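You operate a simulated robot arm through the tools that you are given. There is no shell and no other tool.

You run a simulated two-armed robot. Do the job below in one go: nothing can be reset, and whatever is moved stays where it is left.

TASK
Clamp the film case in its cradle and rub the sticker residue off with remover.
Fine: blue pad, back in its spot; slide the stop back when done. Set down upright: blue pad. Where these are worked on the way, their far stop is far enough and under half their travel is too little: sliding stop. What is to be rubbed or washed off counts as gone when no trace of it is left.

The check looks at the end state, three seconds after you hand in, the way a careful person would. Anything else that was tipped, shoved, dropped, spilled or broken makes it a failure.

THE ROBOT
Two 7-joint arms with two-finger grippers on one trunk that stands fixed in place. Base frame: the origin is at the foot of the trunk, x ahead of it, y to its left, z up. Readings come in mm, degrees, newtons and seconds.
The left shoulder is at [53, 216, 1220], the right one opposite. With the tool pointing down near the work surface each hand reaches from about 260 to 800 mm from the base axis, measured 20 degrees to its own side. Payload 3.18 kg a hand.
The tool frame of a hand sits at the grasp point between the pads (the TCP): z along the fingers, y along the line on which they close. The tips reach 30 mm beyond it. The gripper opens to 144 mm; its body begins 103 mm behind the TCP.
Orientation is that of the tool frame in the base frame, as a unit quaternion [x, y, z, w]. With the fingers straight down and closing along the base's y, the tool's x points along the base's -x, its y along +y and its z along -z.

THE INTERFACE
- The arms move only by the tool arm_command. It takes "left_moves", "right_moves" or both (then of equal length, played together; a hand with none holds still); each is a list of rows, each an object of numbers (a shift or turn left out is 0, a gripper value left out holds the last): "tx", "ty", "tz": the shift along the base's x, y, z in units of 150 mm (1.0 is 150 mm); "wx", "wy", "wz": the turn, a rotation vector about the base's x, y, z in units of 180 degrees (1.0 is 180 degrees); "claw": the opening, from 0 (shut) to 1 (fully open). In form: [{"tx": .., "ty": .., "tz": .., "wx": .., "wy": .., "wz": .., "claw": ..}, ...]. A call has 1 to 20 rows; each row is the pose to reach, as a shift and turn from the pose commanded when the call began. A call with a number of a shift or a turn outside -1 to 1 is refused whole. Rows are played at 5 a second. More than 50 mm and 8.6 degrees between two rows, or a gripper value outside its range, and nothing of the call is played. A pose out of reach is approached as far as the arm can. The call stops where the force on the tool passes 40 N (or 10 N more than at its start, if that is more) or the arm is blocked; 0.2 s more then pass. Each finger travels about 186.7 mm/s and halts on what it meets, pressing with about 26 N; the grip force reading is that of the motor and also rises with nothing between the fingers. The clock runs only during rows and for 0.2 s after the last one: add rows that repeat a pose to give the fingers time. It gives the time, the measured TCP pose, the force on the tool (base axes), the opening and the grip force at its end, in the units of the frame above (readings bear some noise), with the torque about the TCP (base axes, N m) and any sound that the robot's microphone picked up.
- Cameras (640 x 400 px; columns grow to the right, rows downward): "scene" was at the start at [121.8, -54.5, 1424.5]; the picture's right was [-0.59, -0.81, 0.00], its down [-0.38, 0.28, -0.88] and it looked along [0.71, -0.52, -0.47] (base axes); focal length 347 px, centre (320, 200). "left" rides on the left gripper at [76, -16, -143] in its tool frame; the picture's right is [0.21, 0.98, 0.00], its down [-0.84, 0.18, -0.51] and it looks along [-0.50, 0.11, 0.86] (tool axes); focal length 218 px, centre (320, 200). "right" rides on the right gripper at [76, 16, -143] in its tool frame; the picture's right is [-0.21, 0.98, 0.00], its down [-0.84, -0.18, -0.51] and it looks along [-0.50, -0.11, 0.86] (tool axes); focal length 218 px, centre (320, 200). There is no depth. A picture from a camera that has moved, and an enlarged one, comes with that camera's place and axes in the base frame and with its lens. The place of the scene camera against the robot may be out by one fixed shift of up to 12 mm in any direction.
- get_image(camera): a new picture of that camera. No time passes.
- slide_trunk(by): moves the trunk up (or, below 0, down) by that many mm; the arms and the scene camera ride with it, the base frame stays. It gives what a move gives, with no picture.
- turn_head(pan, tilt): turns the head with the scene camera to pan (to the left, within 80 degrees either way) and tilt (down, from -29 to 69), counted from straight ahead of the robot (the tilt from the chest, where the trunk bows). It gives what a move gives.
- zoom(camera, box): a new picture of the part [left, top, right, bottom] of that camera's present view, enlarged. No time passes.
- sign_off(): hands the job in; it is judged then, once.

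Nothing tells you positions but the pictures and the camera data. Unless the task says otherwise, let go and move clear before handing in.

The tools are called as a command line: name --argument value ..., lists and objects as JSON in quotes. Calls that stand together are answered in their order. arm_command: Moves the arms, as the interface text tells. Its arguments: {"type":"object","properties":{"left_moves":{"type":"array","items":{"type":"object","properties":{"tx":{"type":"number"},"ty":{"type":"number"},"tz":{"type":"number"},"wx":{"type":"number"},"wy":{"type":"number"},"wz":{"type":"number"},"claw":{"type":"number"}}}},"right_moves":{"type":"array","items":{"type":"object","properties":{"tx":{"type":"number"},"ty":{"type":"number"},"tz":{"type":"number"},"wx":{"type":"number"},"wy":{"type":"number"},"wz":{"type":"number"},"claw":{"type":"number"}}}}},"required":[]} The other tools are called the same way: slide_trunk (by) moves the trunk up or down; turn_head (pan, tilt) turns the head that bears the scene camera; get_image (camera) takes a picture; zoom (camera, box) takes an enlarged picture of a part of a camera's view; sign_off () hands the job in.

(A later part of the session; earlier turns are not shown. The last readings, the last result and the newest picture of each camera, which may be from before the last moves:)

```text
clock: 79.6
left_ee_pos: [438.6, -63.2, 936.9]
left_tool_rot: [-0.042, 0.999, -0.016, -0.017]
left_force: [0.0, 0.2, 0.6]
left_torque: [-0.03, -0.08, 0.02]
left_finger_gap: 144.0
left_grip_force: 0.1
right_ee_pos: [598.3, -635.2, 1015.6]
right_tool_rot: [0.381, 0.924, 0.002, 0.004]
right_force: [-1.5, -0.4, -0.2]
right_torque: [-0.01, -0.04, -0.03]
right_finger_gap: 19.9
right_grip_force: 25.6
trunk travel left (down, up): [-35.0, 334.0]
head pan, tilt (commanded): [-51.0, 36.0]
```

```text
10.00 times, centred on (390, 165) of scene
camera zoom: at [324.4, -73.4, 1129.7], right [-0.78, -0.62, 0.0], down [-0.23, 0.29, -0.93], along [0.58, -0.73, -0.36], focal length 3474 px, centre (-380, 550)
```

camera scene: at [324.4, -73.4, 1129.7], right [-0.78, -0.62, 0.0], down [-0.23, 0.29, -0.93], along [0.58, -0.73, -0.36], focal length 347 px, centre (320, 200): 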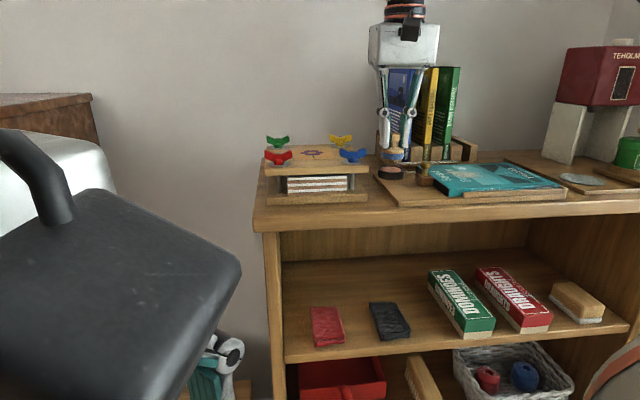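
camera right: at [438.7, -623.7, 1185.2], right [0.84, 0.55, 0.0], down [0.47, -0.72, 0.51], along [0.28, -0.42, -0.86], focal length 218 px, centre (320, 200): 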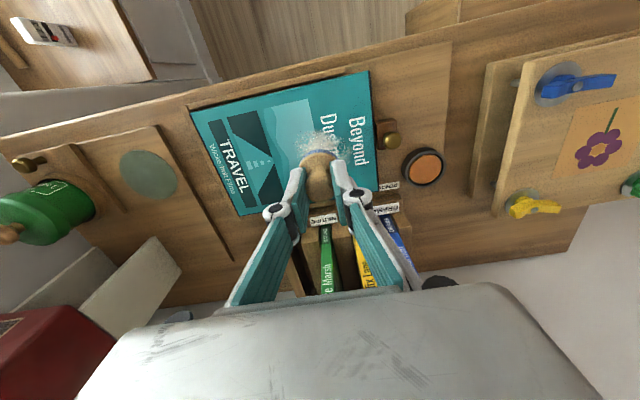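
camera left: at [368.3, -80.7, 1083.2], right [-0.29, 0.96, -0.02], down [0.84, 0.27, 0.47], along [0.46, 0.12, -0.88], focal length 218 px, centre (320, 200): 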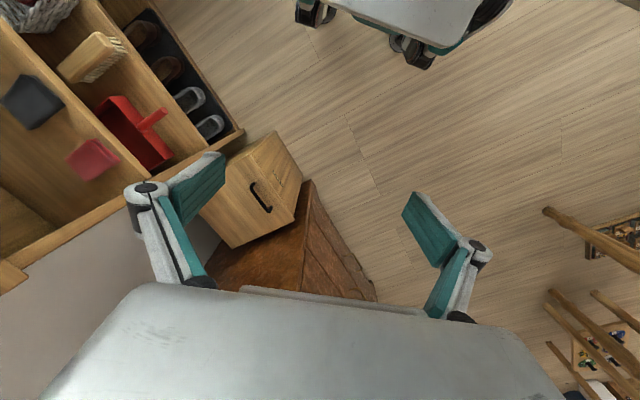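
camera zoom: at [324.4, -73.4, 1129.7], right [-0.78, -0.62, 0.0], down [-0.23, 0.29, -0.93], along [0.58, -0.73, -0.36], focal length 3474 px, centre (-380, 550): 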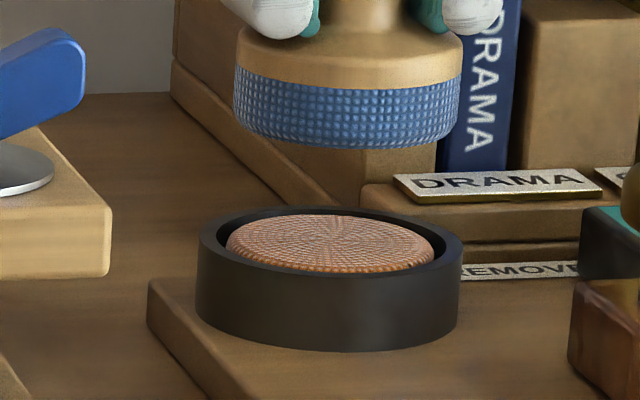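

I had mistaken the dish's base edge for its rim: the pad is actually ~2.8 mm too near. I'll shift it back by that and lower to just above the sponge.

arm_command --right_moves '[{"tx": 0.017, "ty": -0.0094, "tz": -0.05}, {"tx": 0.017, "ty": -0.0094, "tz": -0.1}, {"tx": 0.017, "ty": -0.0094, "tz": -0.13}, {"tx": 0.017, "ty": -0.0094, "tz": -0.13}]'

zoom --camera "right" --box '[290, 130, 350, 170]'

zoom --camera "scene" --box '[375, 145, 405, 185]'

```text
clock: 80.6
left_ee_pos: [439.5, -63.6, 935.0]
left_tool_rot: [-0.042, 0.999, -0.014, -0.017]
left_force: [-0.4, 0.0, -0.3]
left_torque: [-0.01, -0.03, 0.01]
left_finger_gap: 143.9
left_grip_force: 0.0
right_ee_pos: [601.0, -635.2, 993.5]
right_tool_rot: [0.381, 0.925, 0.001, 0.001]
right_force: [-0.1, 0.5, -0.2]
right_torque: [-0.03, 0.01, -0.03]
right_finger_gap: 19.8
right_grip_force: 26.4
trunk travel left (down, up): [-35.0, 334.0]
head pan, tilt (commanded): [-51.0, 36.0]
```

```text
10.00 times, centred on (320, 150) of right
camera zoom: at [557.6, -571.2, 1135.4], right [0.84, 0.55, 0.0], down [0.47, -0.72, 0.51], along [0.28, -0.42, -0.86], focal length 2183 px, centre (320, 700)
```

zoom: 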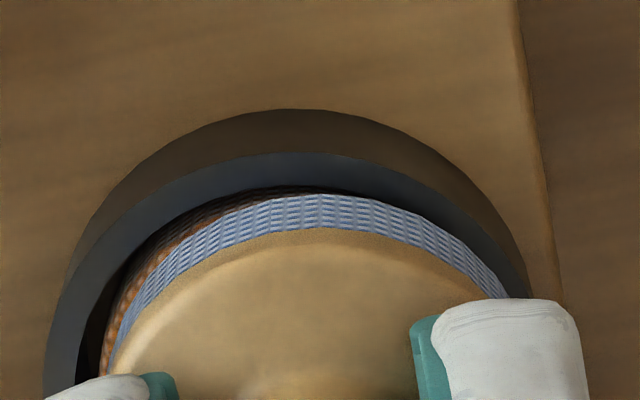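

```text
10.00 times, centred on (390, 165) of scene
camera zoom: at [326.1, -73.7, 1129.5], right [-0.78, -0.62, 0.0], down [-0.22, 0.28, -0.93], along [0.58, -0.73, -0.36], focal length 3474 px, centre (-380, 550)
```

zoom: 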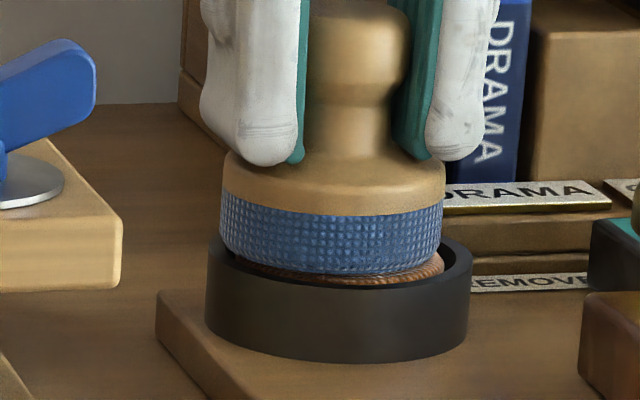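

Front-to-back is now right; both views say the pad should move ~2 mm toward the case. I'll correct and ease down to contact.

arm_command --right_moves '[{"tx": -0.0094, "ty": -0.0094, "tz": 0.0}, {"tx": -0.0094, "ty": -0.0094, "tz": 0.0}]'

arm_command --right_moves '[{"tz": -0.006}, {"tz": -0.012}, {"tz": -0.012}]'

zoom --camera "right" --box '[290, 130, 350, 170]'

zoom --camera "scene" --box '[375, 145, 405, 185]'

```text
clock: 81.2
left_ee_pos: [440.7, -62.5, 934.5]
left_tool_rot: [-0.04, 0.999, -0.014, -0.017]
left_force: [0.3, 0.2, -0.3]
left_torque: [-0.04, 0.01, 0.01]
left_finger_gap: 143.7
left_grip_force: 0.1
right_ee_pos: [599.2, -637.9, 992.8]
right_tool_rot: [0.381, 0.925, 0.001, 0.001]
right_force: [-1.0, 0.5, 0.7]
right_torque: [-0.03, 0.0, 0.0]
right_finger_gap: 19.9
right_grip_force: 25.7
trunk travel left (down, up): [-35.0, 334.0]
head pan, tilt (commanded): [-51.0, 36.0]
```

```text
clock: 82.0
left_ee_pos: [438.4, -61.9, 935.0]
left_tool_rot: [-0.039, 0.999, -0.014, -0.017]
left_force: [0.0, -0.7, 0.2]
left_torque: [-0.01, -0.05, 0.02]
left_finger_gap: 144.0
left_grip_force: 0.2
right_ee_pos: [600.2, -638.1, 990.7]
right_tool_rot: [0.381, 0.925, 0.003, 0.002]
right_force: [-0.2, 0.2, -1.0]
right_torque: [0.01, 0.01, -0.01]
right_finger_gap: 19.7
right_grip_force: 26.3
trunk travel left (down, up): [-35.0, 334.0]
head pan, tilt (commanded): [-51.0, 36.0]
```

```text
10.00 times, centred on (320, 150) of right
camera zoom: at [556.6, -572.8, 1133.2], right [0.84, 0.55, 0.0], down [0.47, -0.72, 0.51], along [0.28, -0.42, -0.86], focal length 2183 px, centre (320, 700)
```

zoom: 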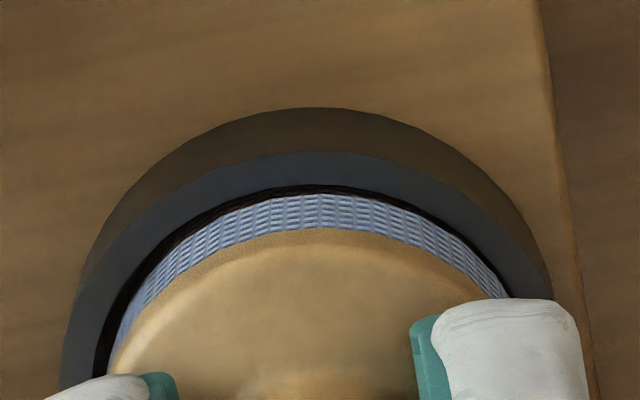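

```text
10.00 times, centred on (390, 165) of scene
camera zoom: at [326.1, -73.6, 1130.2], right [-0.78, -0.62, 0.0], down [-0.22, 0.28, -0.93], along [0.58, -0.73, -0.35], focal length 3474 px, centre (-380, 550)
```

zoom: 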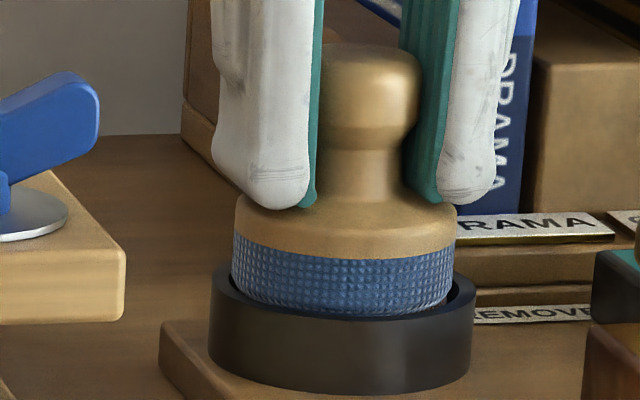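

Now the pad is concentric with the dish in both views and already lower than the first dip's contact, confirming that one sat on the rim. Continuing down in small steps.

arm_command --right_moves '[{"tz": -0.005}, {"tz": -0.01}, {"tz": -0.01}]'

arm_command --right_moves '[{"tz": -0.005}, {"tz": -0.008}, {"tz": -0.008}]'

zoom --camera "scene" --box '[375, 145, 405, 185]'

```text
clock: 82.8
left_ee_pos: [438.1, -61.3, 934.0]
left_tool_rot: [-0.038, 0.999, -0.013, -0.016]
left_force: [-0.2, -0.1, 0.3]
left_torque: [-0.02, 0.0, -0.03]
left_finger_gap: 144.3
left_grip_force: 0.1
right_ee_pos: [600.2, -639.0, 989.1]
right_tool_rot: [0.381, 0.925, 0.001, 0.001]
right_force: [-0.4, 1.4, 1.9]
right_torque: [0.05, 0.03, -0.05]
right_finger_gap: 20.0
right_grip_force: 25.7
trunk travel left (down, up): [-35.0, 334.0]
head pan, tilt (commanded): [-51.0, 36.0]
```

```text
clock: 83.6
left_ee_pos: [437.3, -60.6, 933.7]
left_tool_rot: [-0.037, 0.999, -0.012, -0.016]
left_force: [-0.4, -1.3, 0.5]
left_torque: [-0.01, -0.01, -0.04]
left_finger_gap: 144.0
left_grip_force: 0.0
right_ee_pos: [600.6, -638.9, 989.3]
right_tool_rot: [0.381, 0.925, 0.001, 0.002]
right_force: [2.3, -1.3, 4.8]
right_torque: [-0.05, -0.11, -0.05]
right_finger_gap: 19.6
right_grip_force: 25.7
trunk travel left (down, up): [-35.0, 334.0]
head pan, tilt (commanded): [-51.0, 36.0]
```

```text
10.00 times, centred on (390, 165) of scene
camera zoom: at [326.3, -73.4, 1131.2], right [-0.78, -0.62, 0.0], down [-0.22, 0.27, -0.94], along [0.58, -0.73, -0.35], focal length 3474 px, centre (-380, 550)
```

zoom: 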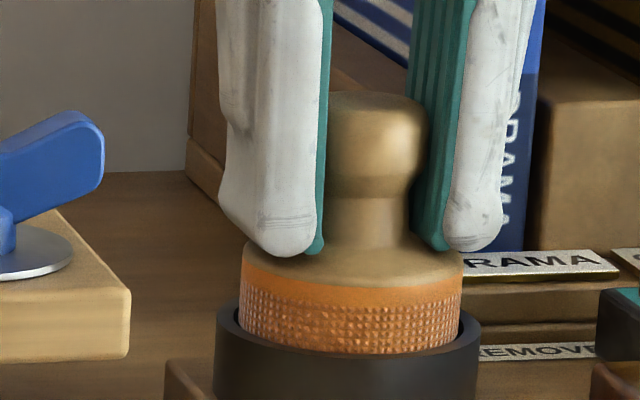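

The pad band has turned orange: it is now loaded with remover. I'll hold a moment, lift out, and carry it over the residue again.

arm_command --right_moves '[{}, {}, {"tz": 0.03}, {"tz": 0.1}, {"tz": 0.25}, {"tz": 0.373}, {"tx": -0.195, "ty": -0.078, "tz": 0.373}, {"tx": -0.39, "ty": -0.157, "tz": 0.373}, {"tx": -0.585, "ty": -0.235, "tz": 0.373}, {"tx": -0.78, "ty": -0.3135, "tz": 0.373}, {"tx": -0.78, "ty": -0.3135, "tz": 0.25}, {"tx": -0.78, "ty": -0.3135, "tz": 0.12}, {"tx": -0.78, "ty": -0.3135, "tz": 0.05}, {"tx": -0.78, "ty": -0.3135, "tz": 0.05}]'

zoom --camera "scene" --box '[400, 110, 520, 200]'

zoom --camera "right" --box '[240, 90, 400, 200]'

```text
clock: 86.6
left_ee_pos: [436.5, -59.8, 931.5]
left_tool_rot: [-0.034, 0.999, -0.009, -0.016]
left_force: [-0.7, 0.0, -0.3]
left_torque: [0.02, -0.03, -0.03]
left_finger_gap: 144.1
left_grip_force: 0.0
right_ee_pos: [483.8, -684.0, 996.3]
right_tool_rot: [0.38, 0.925, 0.0, 0.002]
right_force: [0.1, 0.7, -0.6]
right_torque: [0.0, -0.03, -0.03]
right_finger_gap: 20.0
right_grip_force: 25.8
trunk travel left (down, up): [-35.0, 334.0]
head pan, tilt (commanded): [-51.0, 36.0]
```

```text
4.44 times, centred on (460, 155) of scene
camera zoom: at [326.6, -73.5, 1132.7], right [-0.78, -0.63, 0.0], down [-0.21, 0.26, -0.94], along [0.59, -0.74, -0.33], focal length 1544 px, centre (-302, 400)
```

zoom: 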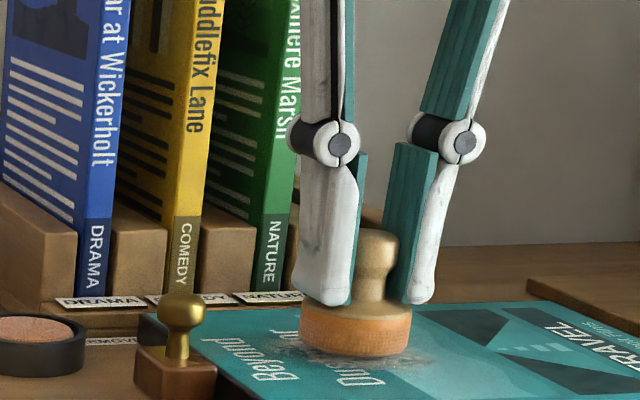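

```text
3.64 times, centred on (320, 145) of right
camera zoom: at [439.9, -619.3, 1138.9], right [0.84, 0.55, 0.0], down [0.47, -0.72, 0.51], along [0.28, -0.42, -0.86], focal length 794 px, centre (320, 400)
```

zoom: 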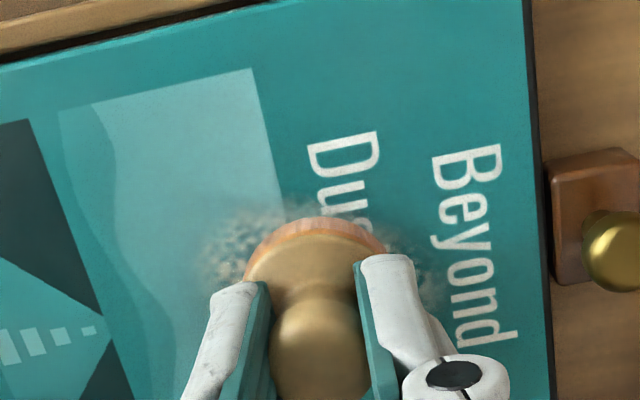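

The orange pad is 5 mm over the residue. Lowering to contact with moderate pressure.

arm_command --right_moves '[{"tz": -0.015}, {"tz": -0.028}, {"tz": -0.028}]'

arm_command --right_moves '[{"tz": -0.005}, {"tz": -0.01}, {"tz": -0.01}]'

```text
clock: 87.4
left_ee_pos: [434.4, -60.3, 931.4]
left_tool_rot: [-0.033, 0.999, -0.009, -0.015]
left_force: [0.3, 0.1, -0.5]
left_torque: [-0.01, 0.03, -0.01]
left_finger_gap: 143.9
left_grip_force: 0.1
right_ee_pos: [483.0, -684.1, 993.3]
right_tool_rot: [0.382, 0.924, 0.001, 0.001]
right_force: [0.7, 0.3, -0.3]
right_torque: [-0.02, -0.06, -0.01]
right_finger_gap: 20.1
right_grip_force: 26.2
trunk travel left (down, up): [-35.0, 334.0]
head pan, tilt (commanded): [-51.0, 36.0]
```

```text
clock: 88.2
left_ee_pos: [434.1, -58.4, 931.8]
left_tool_rot: [-0.032, 0.999, -0.008, -0.016]
left_force: [0.1, 0.1, -0.2]
left_torque: [0.0, 0.0, 0.0]
left_finger_gap: 144.0
left_grip_force: 0.1
right_ee_pos: [483.3, -684.9, 991.0]
right_tool_rot: [0.381, 0.924, 0.001, 0.002]
right_force: [1.1, -0.2, 4.3]
right_torque: [-0.15, -0.09, 0.03]
right_finger_gap: 19.9
right_grip_force: 26.1
trunk travel left (down, up): [-35.0, 334.0]
head pan, tilt (commanded): [-51.0, 36.0]
```

Contact made. I'll run the raster over the residue with the loaded pad.

arm_command --right_moves '[{"tx": -0.0849, "ty": -0.0377, "tz": -0.004}, {"tx": -0.165, "ty": -0.0801, "tz": -0.005}, {"tx": -0.1037, "ty": -0.0189, "tz": -0.005}, {"tx": -0.0424, "ty": 0.0424, "tz": -0.005}, {"tx": 0.0189, "ty": 0.1037, "tz": -0.005}, {"tx": 0.0707, "ty": 0.1556, "tz": -0.005}, {"tx": 0.1084, "ty": 0.1179, "tz": -0.005}, {"tx": 0.0566, "ty": 0.066, "tz": -0.005}, {"tx": -0.0047, "ty": 0.0047, "tz": -0.005}, {"tx": -0.066, "ty": -0.0566, "tz": -0.005}, {"tx": -0.1273, "ty": -0.1179, "tz": -0.005}, {"tx": -0.0896, "ty": -0.1556, "tz": -0.005}, {"tx": -0.0283, "ty": -0.0943, "tz": -0.005}, {"tx": 0.033, "ty": -0.033, "tz": -0.005}, {"tx": 0.0943, "ty": 0.0283, "tz": -0.005}, {"tx": 0.1461, "ty": 0.0801, "tz": -0.005}, {"tx": 0.1838, "ty": 0.0424, "tz": -0.005}, {"tx": 0.132, "ty": -0.0094, "tz": -0.005}, {"tx": 0.0707, "ty": -0.0707, "tz": -0.005}, {"tx": 0.0094, "ty": -0.132, "tz": -0.005}]'

zoom --camera "scene" --box '[400, 110, 520, 200]'

zoom --camera "right" --box '[240, 90, 400, 200]'

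```text
clock: 92.4
left_ee_pos: [431.9, -57.3, 930.9]
left_tool_rot: [-0.029, 0.999, -0.006, -0.013]
left_force: [1.3, -1.0, -0.5]
left_torque: [0.0, -0.02, 0.0]
left_finger_gap: 144.3
left_grip_force: 0.1
right_ee_pos: [485.2, -702.0, 992.4]
right_tool_rot: [0.38, 0.925, 0.002, 0.002]
right_force: [4.9, 4.6, 16.6]
right_torque: [0.1, -0.21, 0.02]
right_finger_gap: 19.8
right_grip_force: 25.9
trunk travel left (down, up): [-35.0, 334.0]
head pan, tilt (commanded): [-51.0, 36.0]
```

```text
4.44 times, centred on (460, 155) of scene
camera zoom: at [326.8, -71.6, 1136.4], right [-0.78, -0.63, 0.0], down [-0.19, 0.23, -0.96], along [0.6, -0.74, -0.29], focal length 1544 px, centre (-302, 400)
```

zoom: 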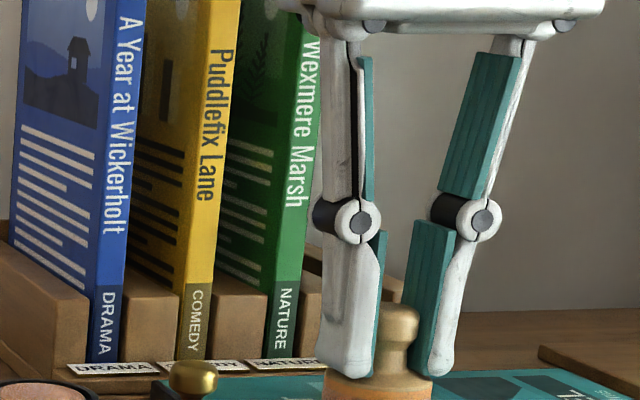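

```text
3.64 times, centred on (320, 145) of right
camera zoom: at [440.5, -636.8, 1133.0], right [0.84, 0.55, 0.0], down [0.47, -0.72, 0.51], along [0.28, -0.42, -0.86], focal length 794 px, centre (320, 400)
```

zoom: 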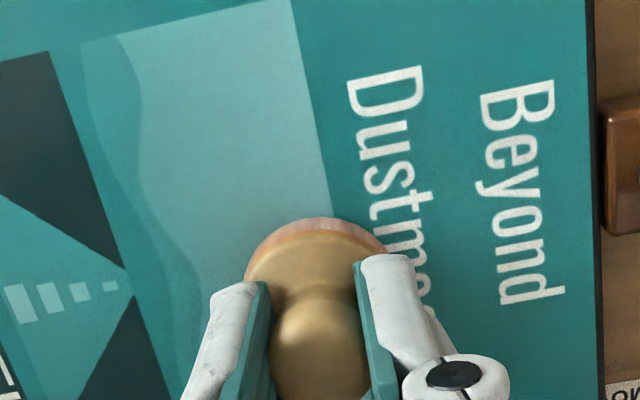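

The residue has vanished wherever I can see. I'll make one more full pass for the edges, then lift and inspect.

arm_command --right_moves '[{"tx": -0.0613, "ty": -0.0613}, {"tx": 0.0613, "ty": 0.0613}, {"tx": 0.1744, "ty": 0.1744}, {"tx": 0.1179, "ty": 0.231}, {"tx": 0.0047, "ty": 0.1179}, {"tx": -0.1179, "ty": -0.0047}, {"tx": -0.1744, "ty": 0.0519}, {"tx": -0.0519, "ty": 0.1744}, {"tx": 0.0613, "ty": 0.2876}, {"tx": 0.0141, "ty": 0.3347}, {"tx": -0.099, "ty": 0.2216}, {"tx": -0.2216, "ty": 0.099}, {"tx": -0.2216, "ty": 0.099, "tz": 0.1}, {"tx": -0.2216, "ty": 0.099, "tz": 0.3}, {"tx": -0.2216, "ty": 0.099, "tz": 0.45}, {"tx": -0.2216, "ty": 0.099, "tz": 0.45}]'

get_image --camera "right"

get_image --camera "scene"

```text
clock: 95.8
left_ee_pos: [430.1, -57.5, 928.6]
left_tool_rot: [-0.027, 1.0, -0.006, -0.014]
left_force: [-0.1, 0.1, 0.5]
left_torque: [0.0, -0.04, -0.02]
left_finger_gap: 144.0
left_grip_force: 0.1
right_ee_pos: [452.0, -690.3, 1057.3]
right_tool_rot: [0.382, 0.924, 0.002, 0.002]
right_force: [-0.5, -0.5, 0.1]
right_torque: [-0.02, -0.01, 0.02]
right_finger_gap: 19.9
right_grip_force: 25.7
trunk travel left (down, up): [-35.0, 334.0]
head pan, tilt (commanded): [-51.0, 36.0]
```

```text
taken
camera right: at [408.0, -625.3, 1198.8], right [0.84, 0.55, 0.0], down [0.47, -0.72, 0.51], along [0.28, -0.42, -0.86], focal length 218 px, centre (320, 200)
```

right: 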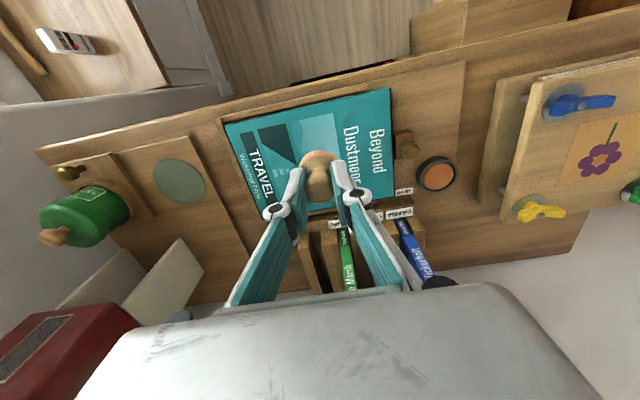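

```text
taken
camera scene: at [327.5, -73.3, 1138.0], right [-0.77, -0.63, 0.0], down [-0.17, 0.21, -0.96], along [0.61, -0.74, -0.28], focal length 347 px, centre (320, 200)
```

scene: 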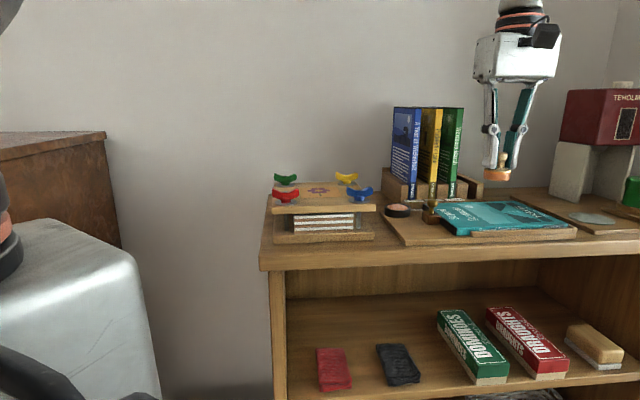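

The pad is lifted and the case looks clean. I'll zoom in and re-aim the head to inspect the case for any trace.

turn_head --pan -51 --tilt 45

zoom --camera "right" --box '[290, 90, 410, 200]'

get_image --camera "scene"

```text
clock: 96.5
left_ee_pos: [432.2, -57.4, 928.7]
left_tool_rot: [-0.025, 1.0, -0.006, -0.013]
left_force: [0.5, -0.4, 0.4]
left_torque: [0.0, -0.03, 0.0]
left_finger_gap: 143.9
left_grip_force: 0.0
right_ee_pos: [452.6, -690.8, 1056.9]
right_tool_rot: [0.381, 0.925, 0.001, 0.001]
right_force: [0.8, 0.0, -0.5]
right_torque: [0.02, 0.01, 0.04]
right_finger_gap: 19.8
right_grip_force: 25.7
trunk travel left (down, up): [-35.0, 334.0]
head pan, tilt (commanded): [-51.0, 45.0]
```

```text
3.64 times, centred on (350, 145) of right
camera zoom: at [407.9, -625.1, 1198.9], right [0.84, 0.55, 0.0], down [0.47, -0.72, 0.51], along [0.28, -0.42, -0.86], focal length 794 px, centre (211, 400)
```

zoom: 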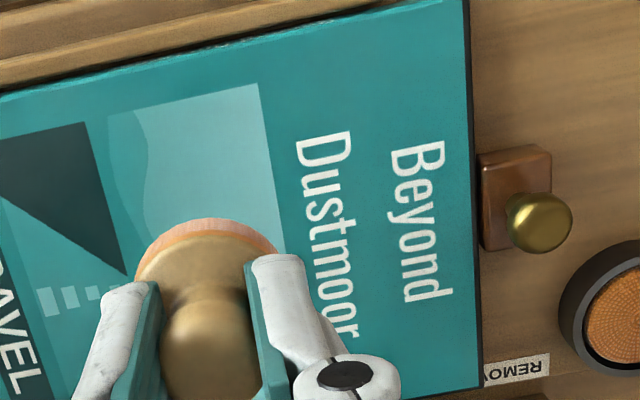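

```text
taken
camera scene: at [327.5, -73.1, 1138.5], right [-0.77, -0.63, 0.0], down [-0.17, 0.21, -0.96], along [0.61, -0.75, -0.27], focal length 347 px, centre (320, 200)
```

scene: 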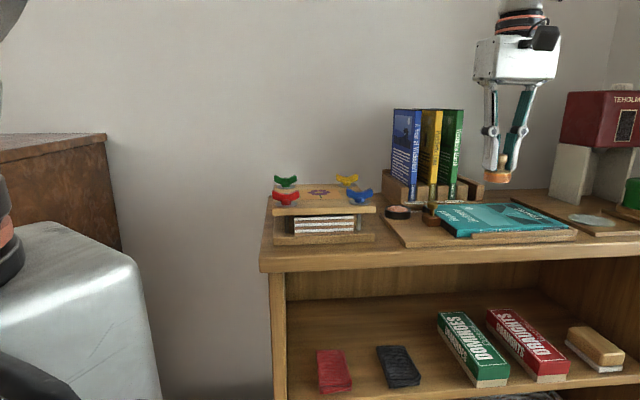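

The case looks clean. The head is being blocked by my own left hand next to it, so I'll move the left hand away to the left and forward a little (open air there).

arm_command --left_moves '[{"tx": 0.1, "ty": 0.1}, {"tx": 0.2, "ty": 0.3}, {"tx": 0.3, "ty": 0.55}, {"tx": 0.35, "ty": 0.8}, {"tx": 0.35, "ty": 1.0}, {"tx": 0.35, "ty": 1.0}, {"tx": 0.35, "ty": 1.0}]'

get_image --camera "scene"

zoom --camera "right" --box '[290, 90, 410, 200]'

```text
clock: 97.7
left_ee_pos: [474.9, 85.6, 931.6]
left_tool_rot: [-0.01, 1.0, -0.003, 0.01]
left_force: [-0.1, -0.3, 0.3]
left_torque: [0.06, 0.02, 0.04]
left_finger_gap: 144.1
left_grip_force: 0.1
right_ee_pos: [451.1, -691.2, 1057.7]
right_tool_rot: [0.381, 0.925, 0.003, 0.003]
right_force: [-0.8, -0.8, -0.9]
right_torque: [0.07, -0.01, 0.0]
right_finger_gap: 19.9
right_grip_force: 25.8
trunk travel left (down, up): [-35.0, 334.0]
head pan, tilt (commanded): [-51.0, 45.0]
stopped in row 6 (left hand): the force on the tool passed its limit at 117 N (the readings are from after the stop); the commanded pose is now the measured one
```

```text
taken
camera scene: at [320.9, -63.3, 1094.9], right [-0.76, -0.65, 0.0], down [-0.46, 0.53, -0.71], along [0.47, -0.54, -0.7], focal length 347 px, centre (320, 200)
```

scene: 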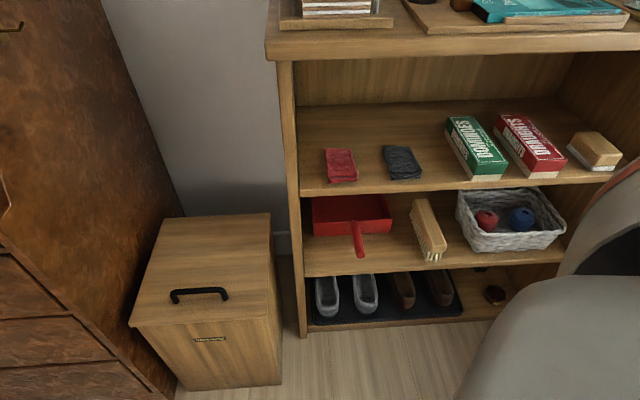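

```text
3.64 times, centred on (350, 145) of right
camera zoom: at [406.5, -626.0, 1199.7], right [0.84, 0.55, 0.01], down [0.47, -0.72, 0.51], along [0.28, -0.42, -0.86], focal length 794 px, centre (211, 400)
```

zoom: 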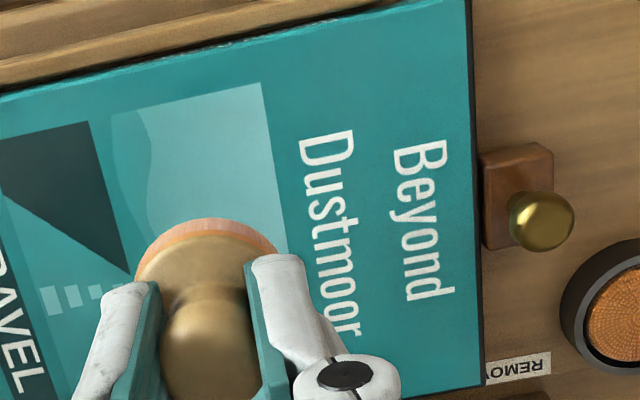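

The head is free again and the case face looks clean in the hand view. I'll aim the head at the cradle to double-check.

turn_head --pan -64 --tilt 18

get_image --camera "scene"

get_image --camera "left"

```text
clock: 98.6
left_ee_pos: [475.4, 87.5, 929.8]
left_tool_rot: [-0.01, 1.0, -0.003, 0.009]
left_force: [-0.5, 0.1, 0.8]
left_torque: [0.0, 0.0, 0.01]
left_finger_gap: 144.0
left_grip_force: 0.1
right_ee_pos: [451.9, -689.4, 1055.4]
right_tool_rot: [0.381, 0.925, 0.001, 0.002]
right_force: [0.1, 0.2, -0.7]
right_torque: [-0.02, 0.02, 0.01]
right_finger_gap: 19.7
right_grip_force: 26.5
trunk travel left (down, up): [-35.0, 334.0]
head pan, tilt (commanded): [-64.0, 18.0]
```

```text
taken
camera scene: at [309.2, -84.6, 1134.9], right [-0.9, -0.44, 0.0], down [-0.14, 0.28, -0.95], along [0.42, -0.85, -0.31], focal length 347 px, centre (320, 200)
```

scene: 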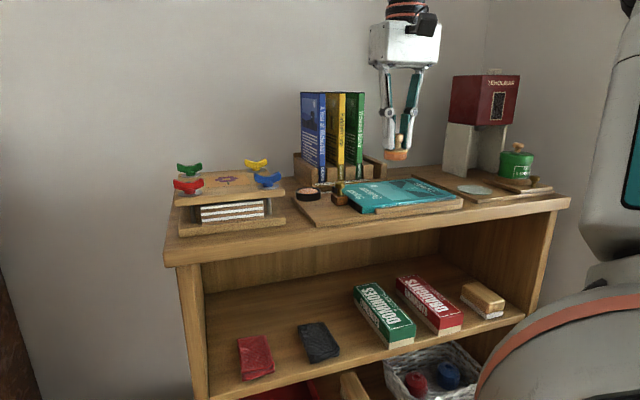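

```text
taken
camera left: at [397.5, 69.9, 1071.1], right [-0.23, 0.97, -0.01], down [0.83, 0.2, 0.52], along [0.51, 0.11, -0.85], focal length 218 px, centre (320, 200)
```

left: 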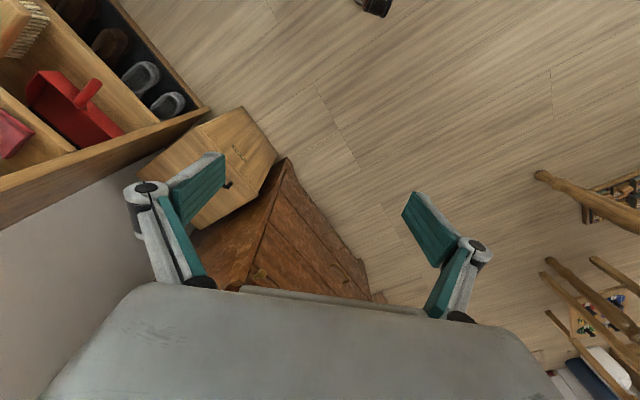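

All items stand as before. I'll zoom on the case from the scene camera to check the part hidden by the pad in the hand view.

zoom --camera "scene" --box '[340, 165, 470, 220]'

zoom --camera "scene" --box '[375, 175, 435, 210]'

```text
4.92 times, centred on (405, 192) of scene
camera zoom: at [309.2, -84.6, 1134.9], right [-0.9, -0.44, 0.0], down [-0.14, 0.28, -0.95], along [0.42, -0.85, -0.31], focal length 1710 px, centre (-98, 237)
```

zoom: 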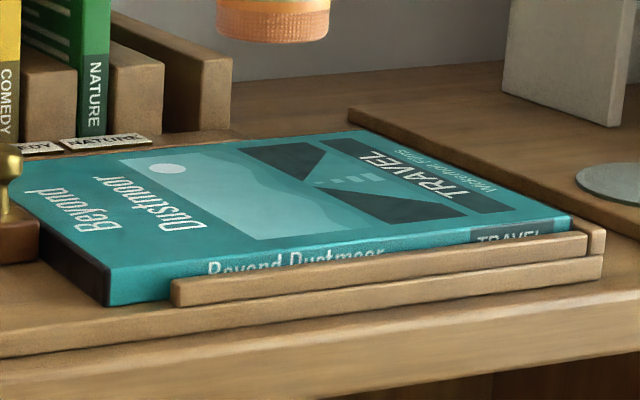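

```text
10.67 times, centred on (405, 192) of scene
camera zoom: at [309.2, -84.6, 1134.9], right [-0.9, -0.44, 0.0], down [-0.14, 0.28, -0.95], along [0.42, -0.85, -0.31], focal length 3706 px, centre (-587, 280)
```

zoom: 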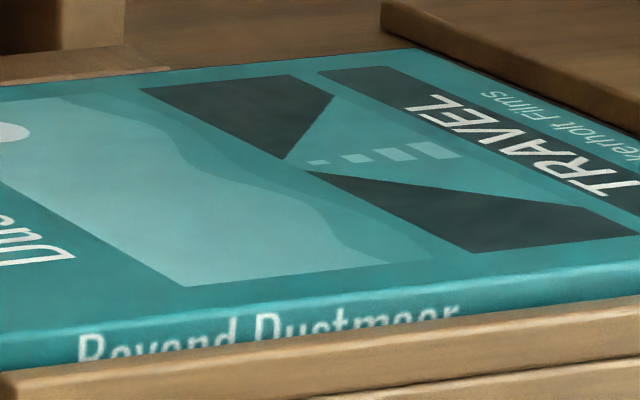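

The case is clean with no trace left. Now I'll carry the pad back over its home spot (tool home [529.5,-570.2,978.3]), stopping ~20 mm above the board.

arm_command --right_moves '[{"tx": 0.13, "ty": 0.2}, {"tx": 0.26, "ty": 0.4}, {"tx": 0.39, "ty": 0.6}, {"tx": 0.517, "ty": 0.801}, {"tx": 0.517, "ty": 0.801, "tz": -0.12}, {"tx": 0.517, "ty": 0.801, "tz": -0.24}, {"tx": 0.517, "ty": 0.801, "tz": -0.37}, {"tx": 0.517, "ty": 0.801, "tz": -0.37}]'

zoom --camera "right" --box '[240, 75, 400, 215]'

zoom --camera "scene" --box '[280, 120, 380, 220]'

```text
clock: 100.4
left_ee_pos: [476.4, 86.2, 928.3]
left_tool_rot: [-0.01, 1.0, -0.003, 0.01]
left_force: [0.3, 0.7, 0.6]
left_torque: [-0.01, 0.03, 0.02]
left_finger_gap: 143.9
left_grip_force: 0.2
right_ee_pos: [531.7, -599.7, 1026.1]
right_tool_rot: [0.379, 0.925, 0.002, -0.001]
right_force: [-0.3, -0.5, -0.3]
right_torque: [0.01, 0.04, 0.01]
right_finger_gap: 20.0
right_grip_force: 26.0
right hand out of reach, approached as far as the arm can: row 4, 5, 6, 7, 8
trunk travel left (down, up): [-35.0, 334.0]
head pan, tilt (commanded): [-64.0, 18.0]
```

```text
2.86 times, centred on (320, 145) of right
camera zoom: at [488.3, -534.8, 1169.3], right [0.83, 0.55, 0.0], down [0.47, -0.72, 0.5], along [0.28, -0.42, -0.86], focal length 624 px, centre (320, 357)
```

zoom: 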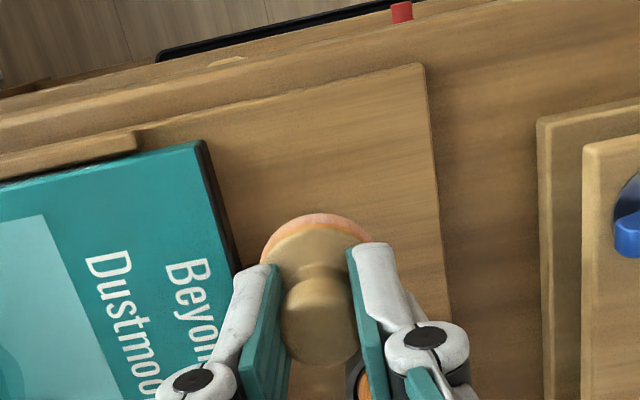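

```text
4.00 times, centred on (330, 170) of scene
camera zoom: at [309.0, -84.5, 1135.1], right [-0.9, -0.44, 0.0], down [-0.14, 0.28, -0.95], along [0.42, -0.85, -0.31], focal length 1390 px, centre (280, 320)
```

zoom: 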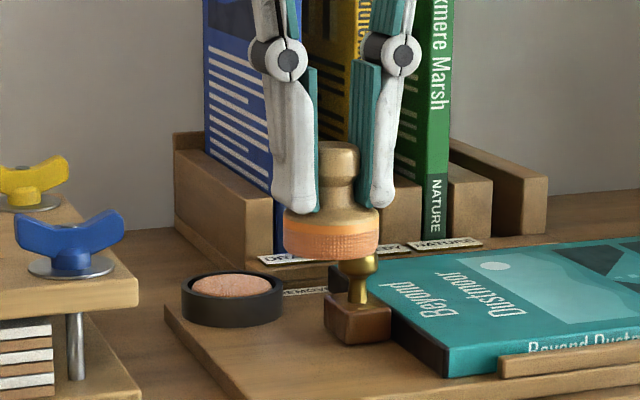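

The arm hit its inner limit with the trunk this low, leaving the pad close to the stop knob. I'll lift straight up first, then raise the trunk back to the earlier height where this spot was reachable.

arm_command --right_moves '[{"tz": 0.1}, {"tz": 0.2}, {"tz": 0.2}]'

slide_trunk --by 55

zoom --camera "right" --box '[240, 75, 400, 215]'

get_image --camera "scene"

```text
clock: 101.2
left_ee_pos: [476.5, 86.2, 929.1]
left_tool_rot: [-0.01, 1.0, -0.003, 0.01]
left_force: [-0.9, 0.2, 0.2]
left_torque: [0.02, -0.02, 0.0]
left_finger_gap: 144.1
left_grip_force: 0.0
right_ee_pos: [533.0, -601.3, 1056.6]
right_tool_rot: [0.381, 0.925, 0.001, 0.001]
right_force: [-0.5, 0.2, -0.1]
right_torque: [0.01, 0.03, -0.02]
right_finger_gap: 19.8
right_grip_force: 26.5
trunk travel left (down, up): [-35.0, 334.0]
head pan, tilt (commanded): [-64.0, 18.0]
```

```text
clock: 102.2
left_ee_pos: [478.2, 85.7, 981.9]
left_tool_rot: [-0.01, 1.0, -0.003, 0.007]
left_force: [1.5, -0.4, -0.4]
left_torque: [0.0, 0.06, 0.0]
left_finger_gap: 144.0
left_grip_force: 0.0
right_ee_pos: [533.7, -600.9, 1108.1]
right_tool_rot: [0.382, 0.924, 0.0, -0.001]
right_force: [0.1, -0.7, -1.3]
right_torque: [0.0, 0.06, 0.0]
right_finger_gap: 19.9
right_grip_force: 25.5
trunk travel left (down, up): [-90.0, 279.0]
head pan, tilt (commanded): [-64.0, 18.0]
```

```text
2.86 times, centred on (320, 145) of right
camera zoom: at [490.8, -536.4, 1250.6], right [0.84, 0.55, 0.0], down [0.47, -0.72, 0.51], along [0.28, -0.42, -0.86], focal length 624 px, centre (320, 357)
```

zoom: 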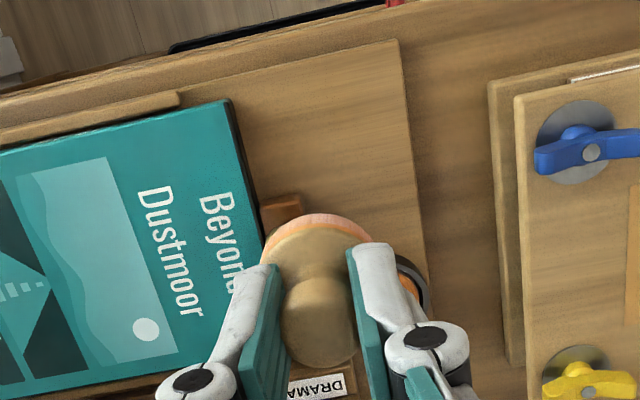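

```text
taken
camera scene: at [256.7, -84.8, 1207.2], right [-0.9, -0.44, 0.0], down [-0.14, 0.28, -0.95], along [0.42, -0.85, -0.31], focal length 347 px, centre (320, 200)
```

scene: 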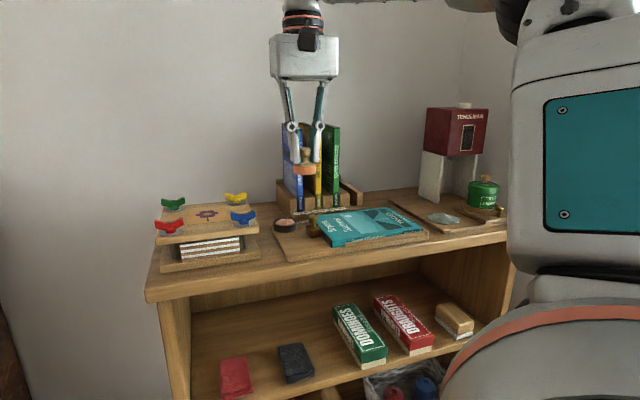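

Trunk is back at the earlier height, pad well clear above. I'll move over the home spot and lower to ~20 mm above the board.

arm_command --right_moves '[{"tx": -0.014, "ty": 0.1}, {"tx": -0.028, "ty": 0.205}, {"tx": -0.028, "ty": 0.205, "tz": -0.2}, {"tx": -0.028, "ty": 0.205, "tz": -0.4}, {"tx": -0.028, "ty": 0.205, "tz": -0.6}, {"tx": -0.028, "ty": 0.205, "tz": -0.73}, {"tx": -0.028, "ty": 0.205, "tz": -0.73}]'

zoom --camera "right" --box '[240, 75, 400, 215]'

zoom --camera "scene" --box '[260, 160, 360, 270]'

```text
clock: 103.8
left_ee_pos: [476.4, 85.1, 983.6]
left_tool_rot: [-0.011, 1.0, -0.003, 0.009]
left_force: [-0.4, -0.3, 0.1]
left_torque: [0.02, 0.0, -0.03]
left_finger_gap: 144.1
left_grip_force: 0.1
right_ee_pos: [534.6, -620.6, 1044.5]
right_tool_rot: [0.38, 0.925, 0.004, 0.0]
right_force: [-0.2, -0.7, -0.1]
right_torque: [-0.01, -0.01, -0.02]
right_finger_gap: 19.6
right_grip_force: 25.3
right hand out of reach, approached as far as the arm can: row 2, 3, 4, 5, 6, 7
trunk travel left (down, up): [-90.0, 279.0]
head pan, tilt (commanded): [-64.0, 18.0]
```

```text
2.86 times, centred on (320, 145) of right
camera zoom: at [492.3, -557.4, 1187.7], right [0.83, 0.55, 0.0], down [0.47, -0.72, 0.5], along [0.28, -0.42, -0.86], focal length 624 px, centre (320, 357)
```

zoom: 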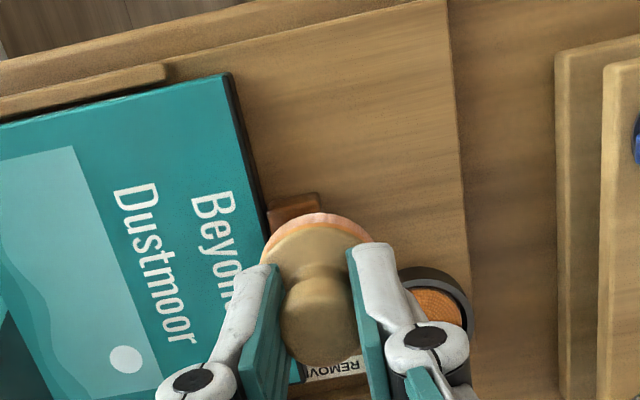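

```text
3.64 times, centred on (310, 215) of scene
camera zoom: at [254.8, -84.9, 1208.1], right [-0.9, -0.44, 0.0], down [-0.14, 0.28, -0.95], along [0.42, -0.85, -0.31], focal length 1263 px, centre (356, 146)
```

zoom: 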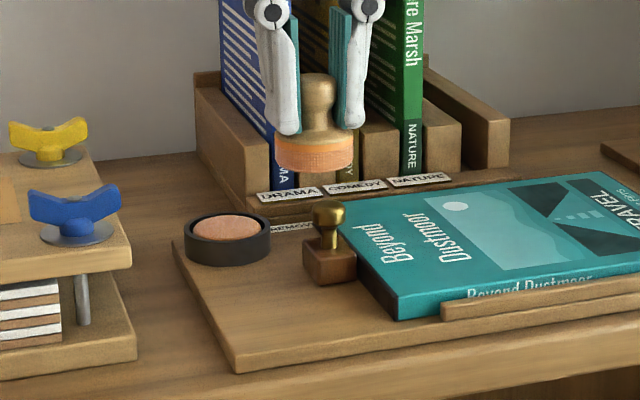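

The arm reached another limit, now hovering above the stop knob. The pad is round, so I'll lift and turn the wrist ~20° back toward its neutral yaw, which should free the arm for the home spot.

arm_command --right_moves '[{"tz": 0.15}, {"tz": 0.35}, {"tz": 0.35, "wz": 0.04}, {"tz": 0.35, "wz": 0.08}, {"tz": 0.35, "wz": 0.12}, {"tz": 0.35, "wz": 0.14}, {"tz": 0.35, "wz": 0.14}]'

get_image --camera "right"

get_image --camera "scene"

```text
clock: 105.4
left_ee_pos: [476.8, 85.9, 985.8]
left_tool_rot: [-0.011, 1.0, -0.004, 0.01]
left_force: [-0.2, 0.2, 0.2]
left_torque: [0.0, -0.02, -0.01]
left_finger_gap: 143.8
left_grip_force: 0.2
right_ee_pos: [539.2, -623.1, 1097.7]
right_tool_rot: [0.17, 0.985, 0.001, 0.0]
right_force: [0.2, -0.6, -0.9]
right_torque: [0.02, -0.02, 0.03]
right_finger_gap: 19.9
right_grip_force: 25.4
trunk travel left (down, up): [-90.0, 279.0]
head pan, tilt (commanded): [-64.0, 18.0]
```

```text
taken
camera right: at [471.8, -583.3, 1239.9], right [0.52, 0.85, 0.0], down [0.73, -0.45, 0.51], along [0.43, -0.26, -0.86], focal length 218 px, centre (320, 200)
```

right: 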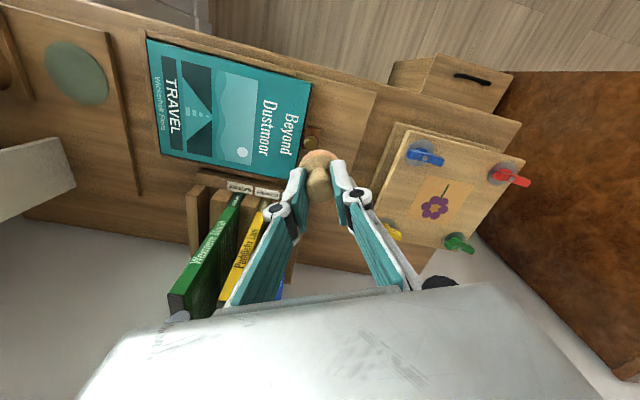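

```text
taken
camera scene: at [254.7, -84.7, 1208.1], right [-0.9, -0.44, 0.0], down [-0.14, 0.28, -0.95], along [0.42, -0.85, -0.31], focal length 347 px, centre (320, 200)
```

scene: 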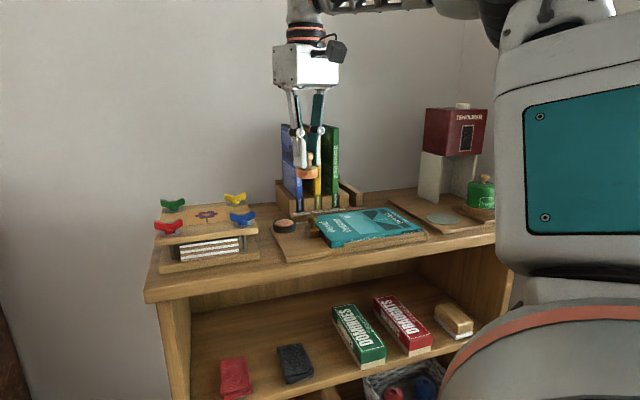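

The wrist is now at about -20° yaw with full reach. I'll move over the home spot and lower part-way.

arm_command --right_moves '[{"tx": -0.03, "ty": 0.17}, {"tx": -0.065, "ty": 0.353}, {"tx": -0.065, "ty": 0.353, "tz": -0.2}, {"tx": -0.065, "ty": 0.353, "tz": -0.4}, {"tx": -0.065, "ty": 0.353, "tz": -0.6}, {"tx": -0.065, "ty": 0.353, "tz": -0.65}, {"tx": -0.065, "ty": 0.353, "tz": -0.65}]'

zoom --camera "right" --box '[240, 75, 400, 215]'

zoom --camera "scene" --box '[260, 160, 360, 270]'

```text
clock: 107.0
left_ee_pos: [475.9, 86.3, 985.4]
left_tool_rot: [-0.011, 1.0, -0.003, 0.009]
left_force: [-0.8, 0.3, 0.2]
left_torque: [-0.04, 0.0, 0.0]
left_finger_gap: 143.9
left_grip_force: 0.0
right_ee_pos: [528.1, -571.6, 998.4]
right_tool_rot: [0.17, 0.985, 0.002, 0.002]
right_force: [-0.2, -0.4, -0.1]
right_torque: [-0.03, 0.0, 0.0]
right_finger_gap: 20.0
right_grip_force: 26.2
trunk travel left (down, up): [-90.0, 279.0]
head pan, tilt (commanded): [-64.0, 18.0]
```

```text
2.86 times, centred on (320, 145) of right
camera zoom: at [460.4, -530.9, 1141.8], right [0.52, 0.85, 0.0], down [0.73, -0.45, 0.51], along [0.43, -0.26, -0.86], focal length 624 px, centre (320, 357)
```

zoom: 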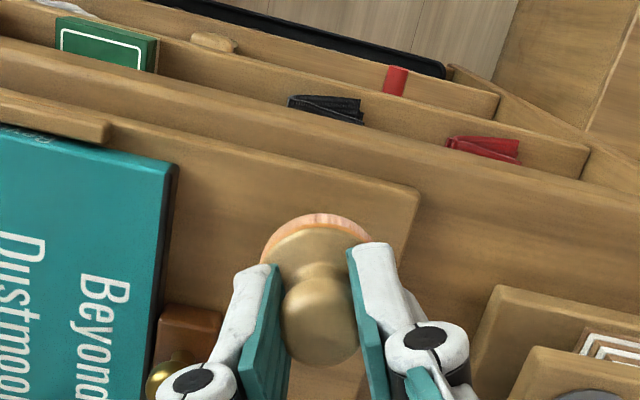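

```text
3.64 times, centred on (310, 215) of scene
camera zoom: at [254.7, -84.7, 1208.2], right [-0.9, -0.44, 0.0], down [-0.14, 0.28, -0.95], along [0.42, -0.85, -0.31], focal length 1263 px, centre (356, 146)
```

zoom: 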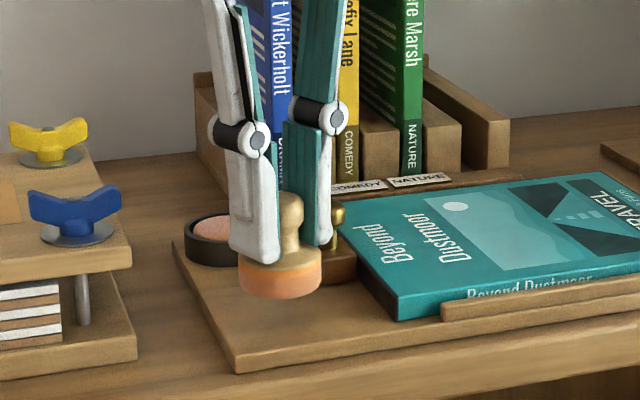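

Directly over the home spot now. I'll apply a ~1.5 mm correction and lower toward the board.

arm_command --right_moves '[{"tx": 0.01, "ty": 0.005, "tz": -0.05}, {"tx": 0.01, "ty": 0.005, "tz": -0.1}, {"tx": 0.01, "ty": 0.005, "tz": -0.12}, {"tx": 0.01, "ty": 0.005, "tz": -0.12}]'

arm_command --right_moves '[{"tz": -0.006}, {"tz": -0.01}, {"tz": -0.01}]'

zoom --camera "scene" --box '[260, 160, 360, 270]'

```text
clock: 108.0
left_ee_pos: [476.4, 85.8, 983.6]
left_tool_rot: [-0.01, 1.0, -0.004, 0.01]
left_force: [-0.8, 0.1, 0.3]
left_torque: [-0.03, 0.03, 0.04]
left_finger_gap: 144.1
left_grip_force: 0.1
right_ee_pos: [530.2, -570.1, 981.9]
right_tool_rot: [0.17, 0.985, 0.001, 0.001]
right_force: [-0.4, -0.6, 0.5]
right_torque: [0.0, -0.04, 0.03]
right_finger_gap: 20.1
right_grip_force: 26.1
trunk travel left (down, up): [-90.0, 279.0]
head pan, tilt (commanded): [-64.0, 18.0]
```

```text
clock: 108.8
left_ee_pos: [476.3, 86.6, 983.9]
left_tool_rot: [-0.01, 1.0, -0.004, 0.01]
left_force: [-0.8, -0.4, 0.4]
left_torque: [-0.01, 0.0, 0.04]
left_finger_gap: 144.2
left_grip_force: 0.0
right_ee_pos: [530.2, -569.8, 980.8]
right_tool_rot: [0.17, 0.986, 0.002, 0.001]
right_force: [-0.5, 0.1, -0.4]
right_torque: [-0.05, 0.0, -0.01]
right_finger_gap: 20.1
right_grip_force: 26.2
trunk travel left (down, up): [-90.0, 279.0]
head pan, tilt (commanded): [-64.0, 18.0]
```

```text
3.64 times, centred on (310, 215) of scene
camera zoom: at [254.6, -84.7, 1208.2], right [-0.9, -0.44, 0.0], down [-0.14, 0.28, -0.95], along [0.42, -0.85, -0.31], focal length 1263 px, centre (356, 146)
```

zoom: 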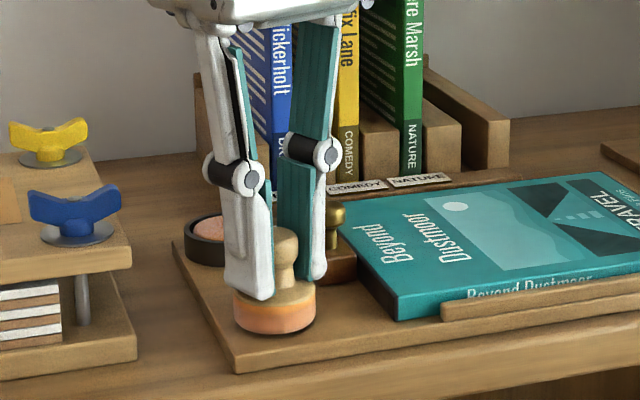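

The pad is just above the board in its spot. I'll lower in small steps until a light contact shows.

arm_command --right_moves '[{"tz": -0.005}, {"tz": -0.01}, {"tz": -0.01}]'

arm_command --right_moves '[{"tz": -0.004}, {"tz": -0.008}, {"tz": -0.008}]'

```text
clock: 109.6
left_ee_pos: [476.9, 87.5, 984.9]
left_tool_rot: [-0.011, 1.0, -0.004, 0.01]
left_force: [-0.7, -1.0, -0.1]
left_torque: [-0.01, 0.01, -0.01]
left_finger_gap: 144.0
left_grip_force: 0.1
right_ee_pos: [532.0, -571.0, 979.7]
right_tool_rot: [0.17, 0.985, 0.002, 0.001]
right_force: [-0.8, 0.2, -0.9]
right_torque: [-0.01, -0.02, 0.0]
right_finger_gap: 20.1
right_grip_force: 26.1
trunk travel left (down, up): [-90.0, 279.0]
head pan, tilt (commanded): [-64.0, 18.0]
```

```text
clock: 110.4
left_ee_pos: [476.3, 87.0, 984.8]
left_tool_rot: [-0.01, 1.0, -0.003, 0.01]
left_force: [0.0, -0.1, -0.7]
left_torque: [0.03, 0.0, 0.0]
left_finger_gap: 144.0
left_grip_force: 0.2
right_ee_pos: [530.2, -567.6, 979.0]
right_tool_rot: [0.169, 0.986, 0.002, 0.0]
right_force: [-0.5, 0.1, -0.5]
right_torque: [0.04, -0.03, 0.0]
right_finger_gap: 20.1
right_grip_force: 25.4
trunk travel left (down, up): [-90.0, 279.0]
head pan, tilt (commanded): [-64.0, 18.0]
```

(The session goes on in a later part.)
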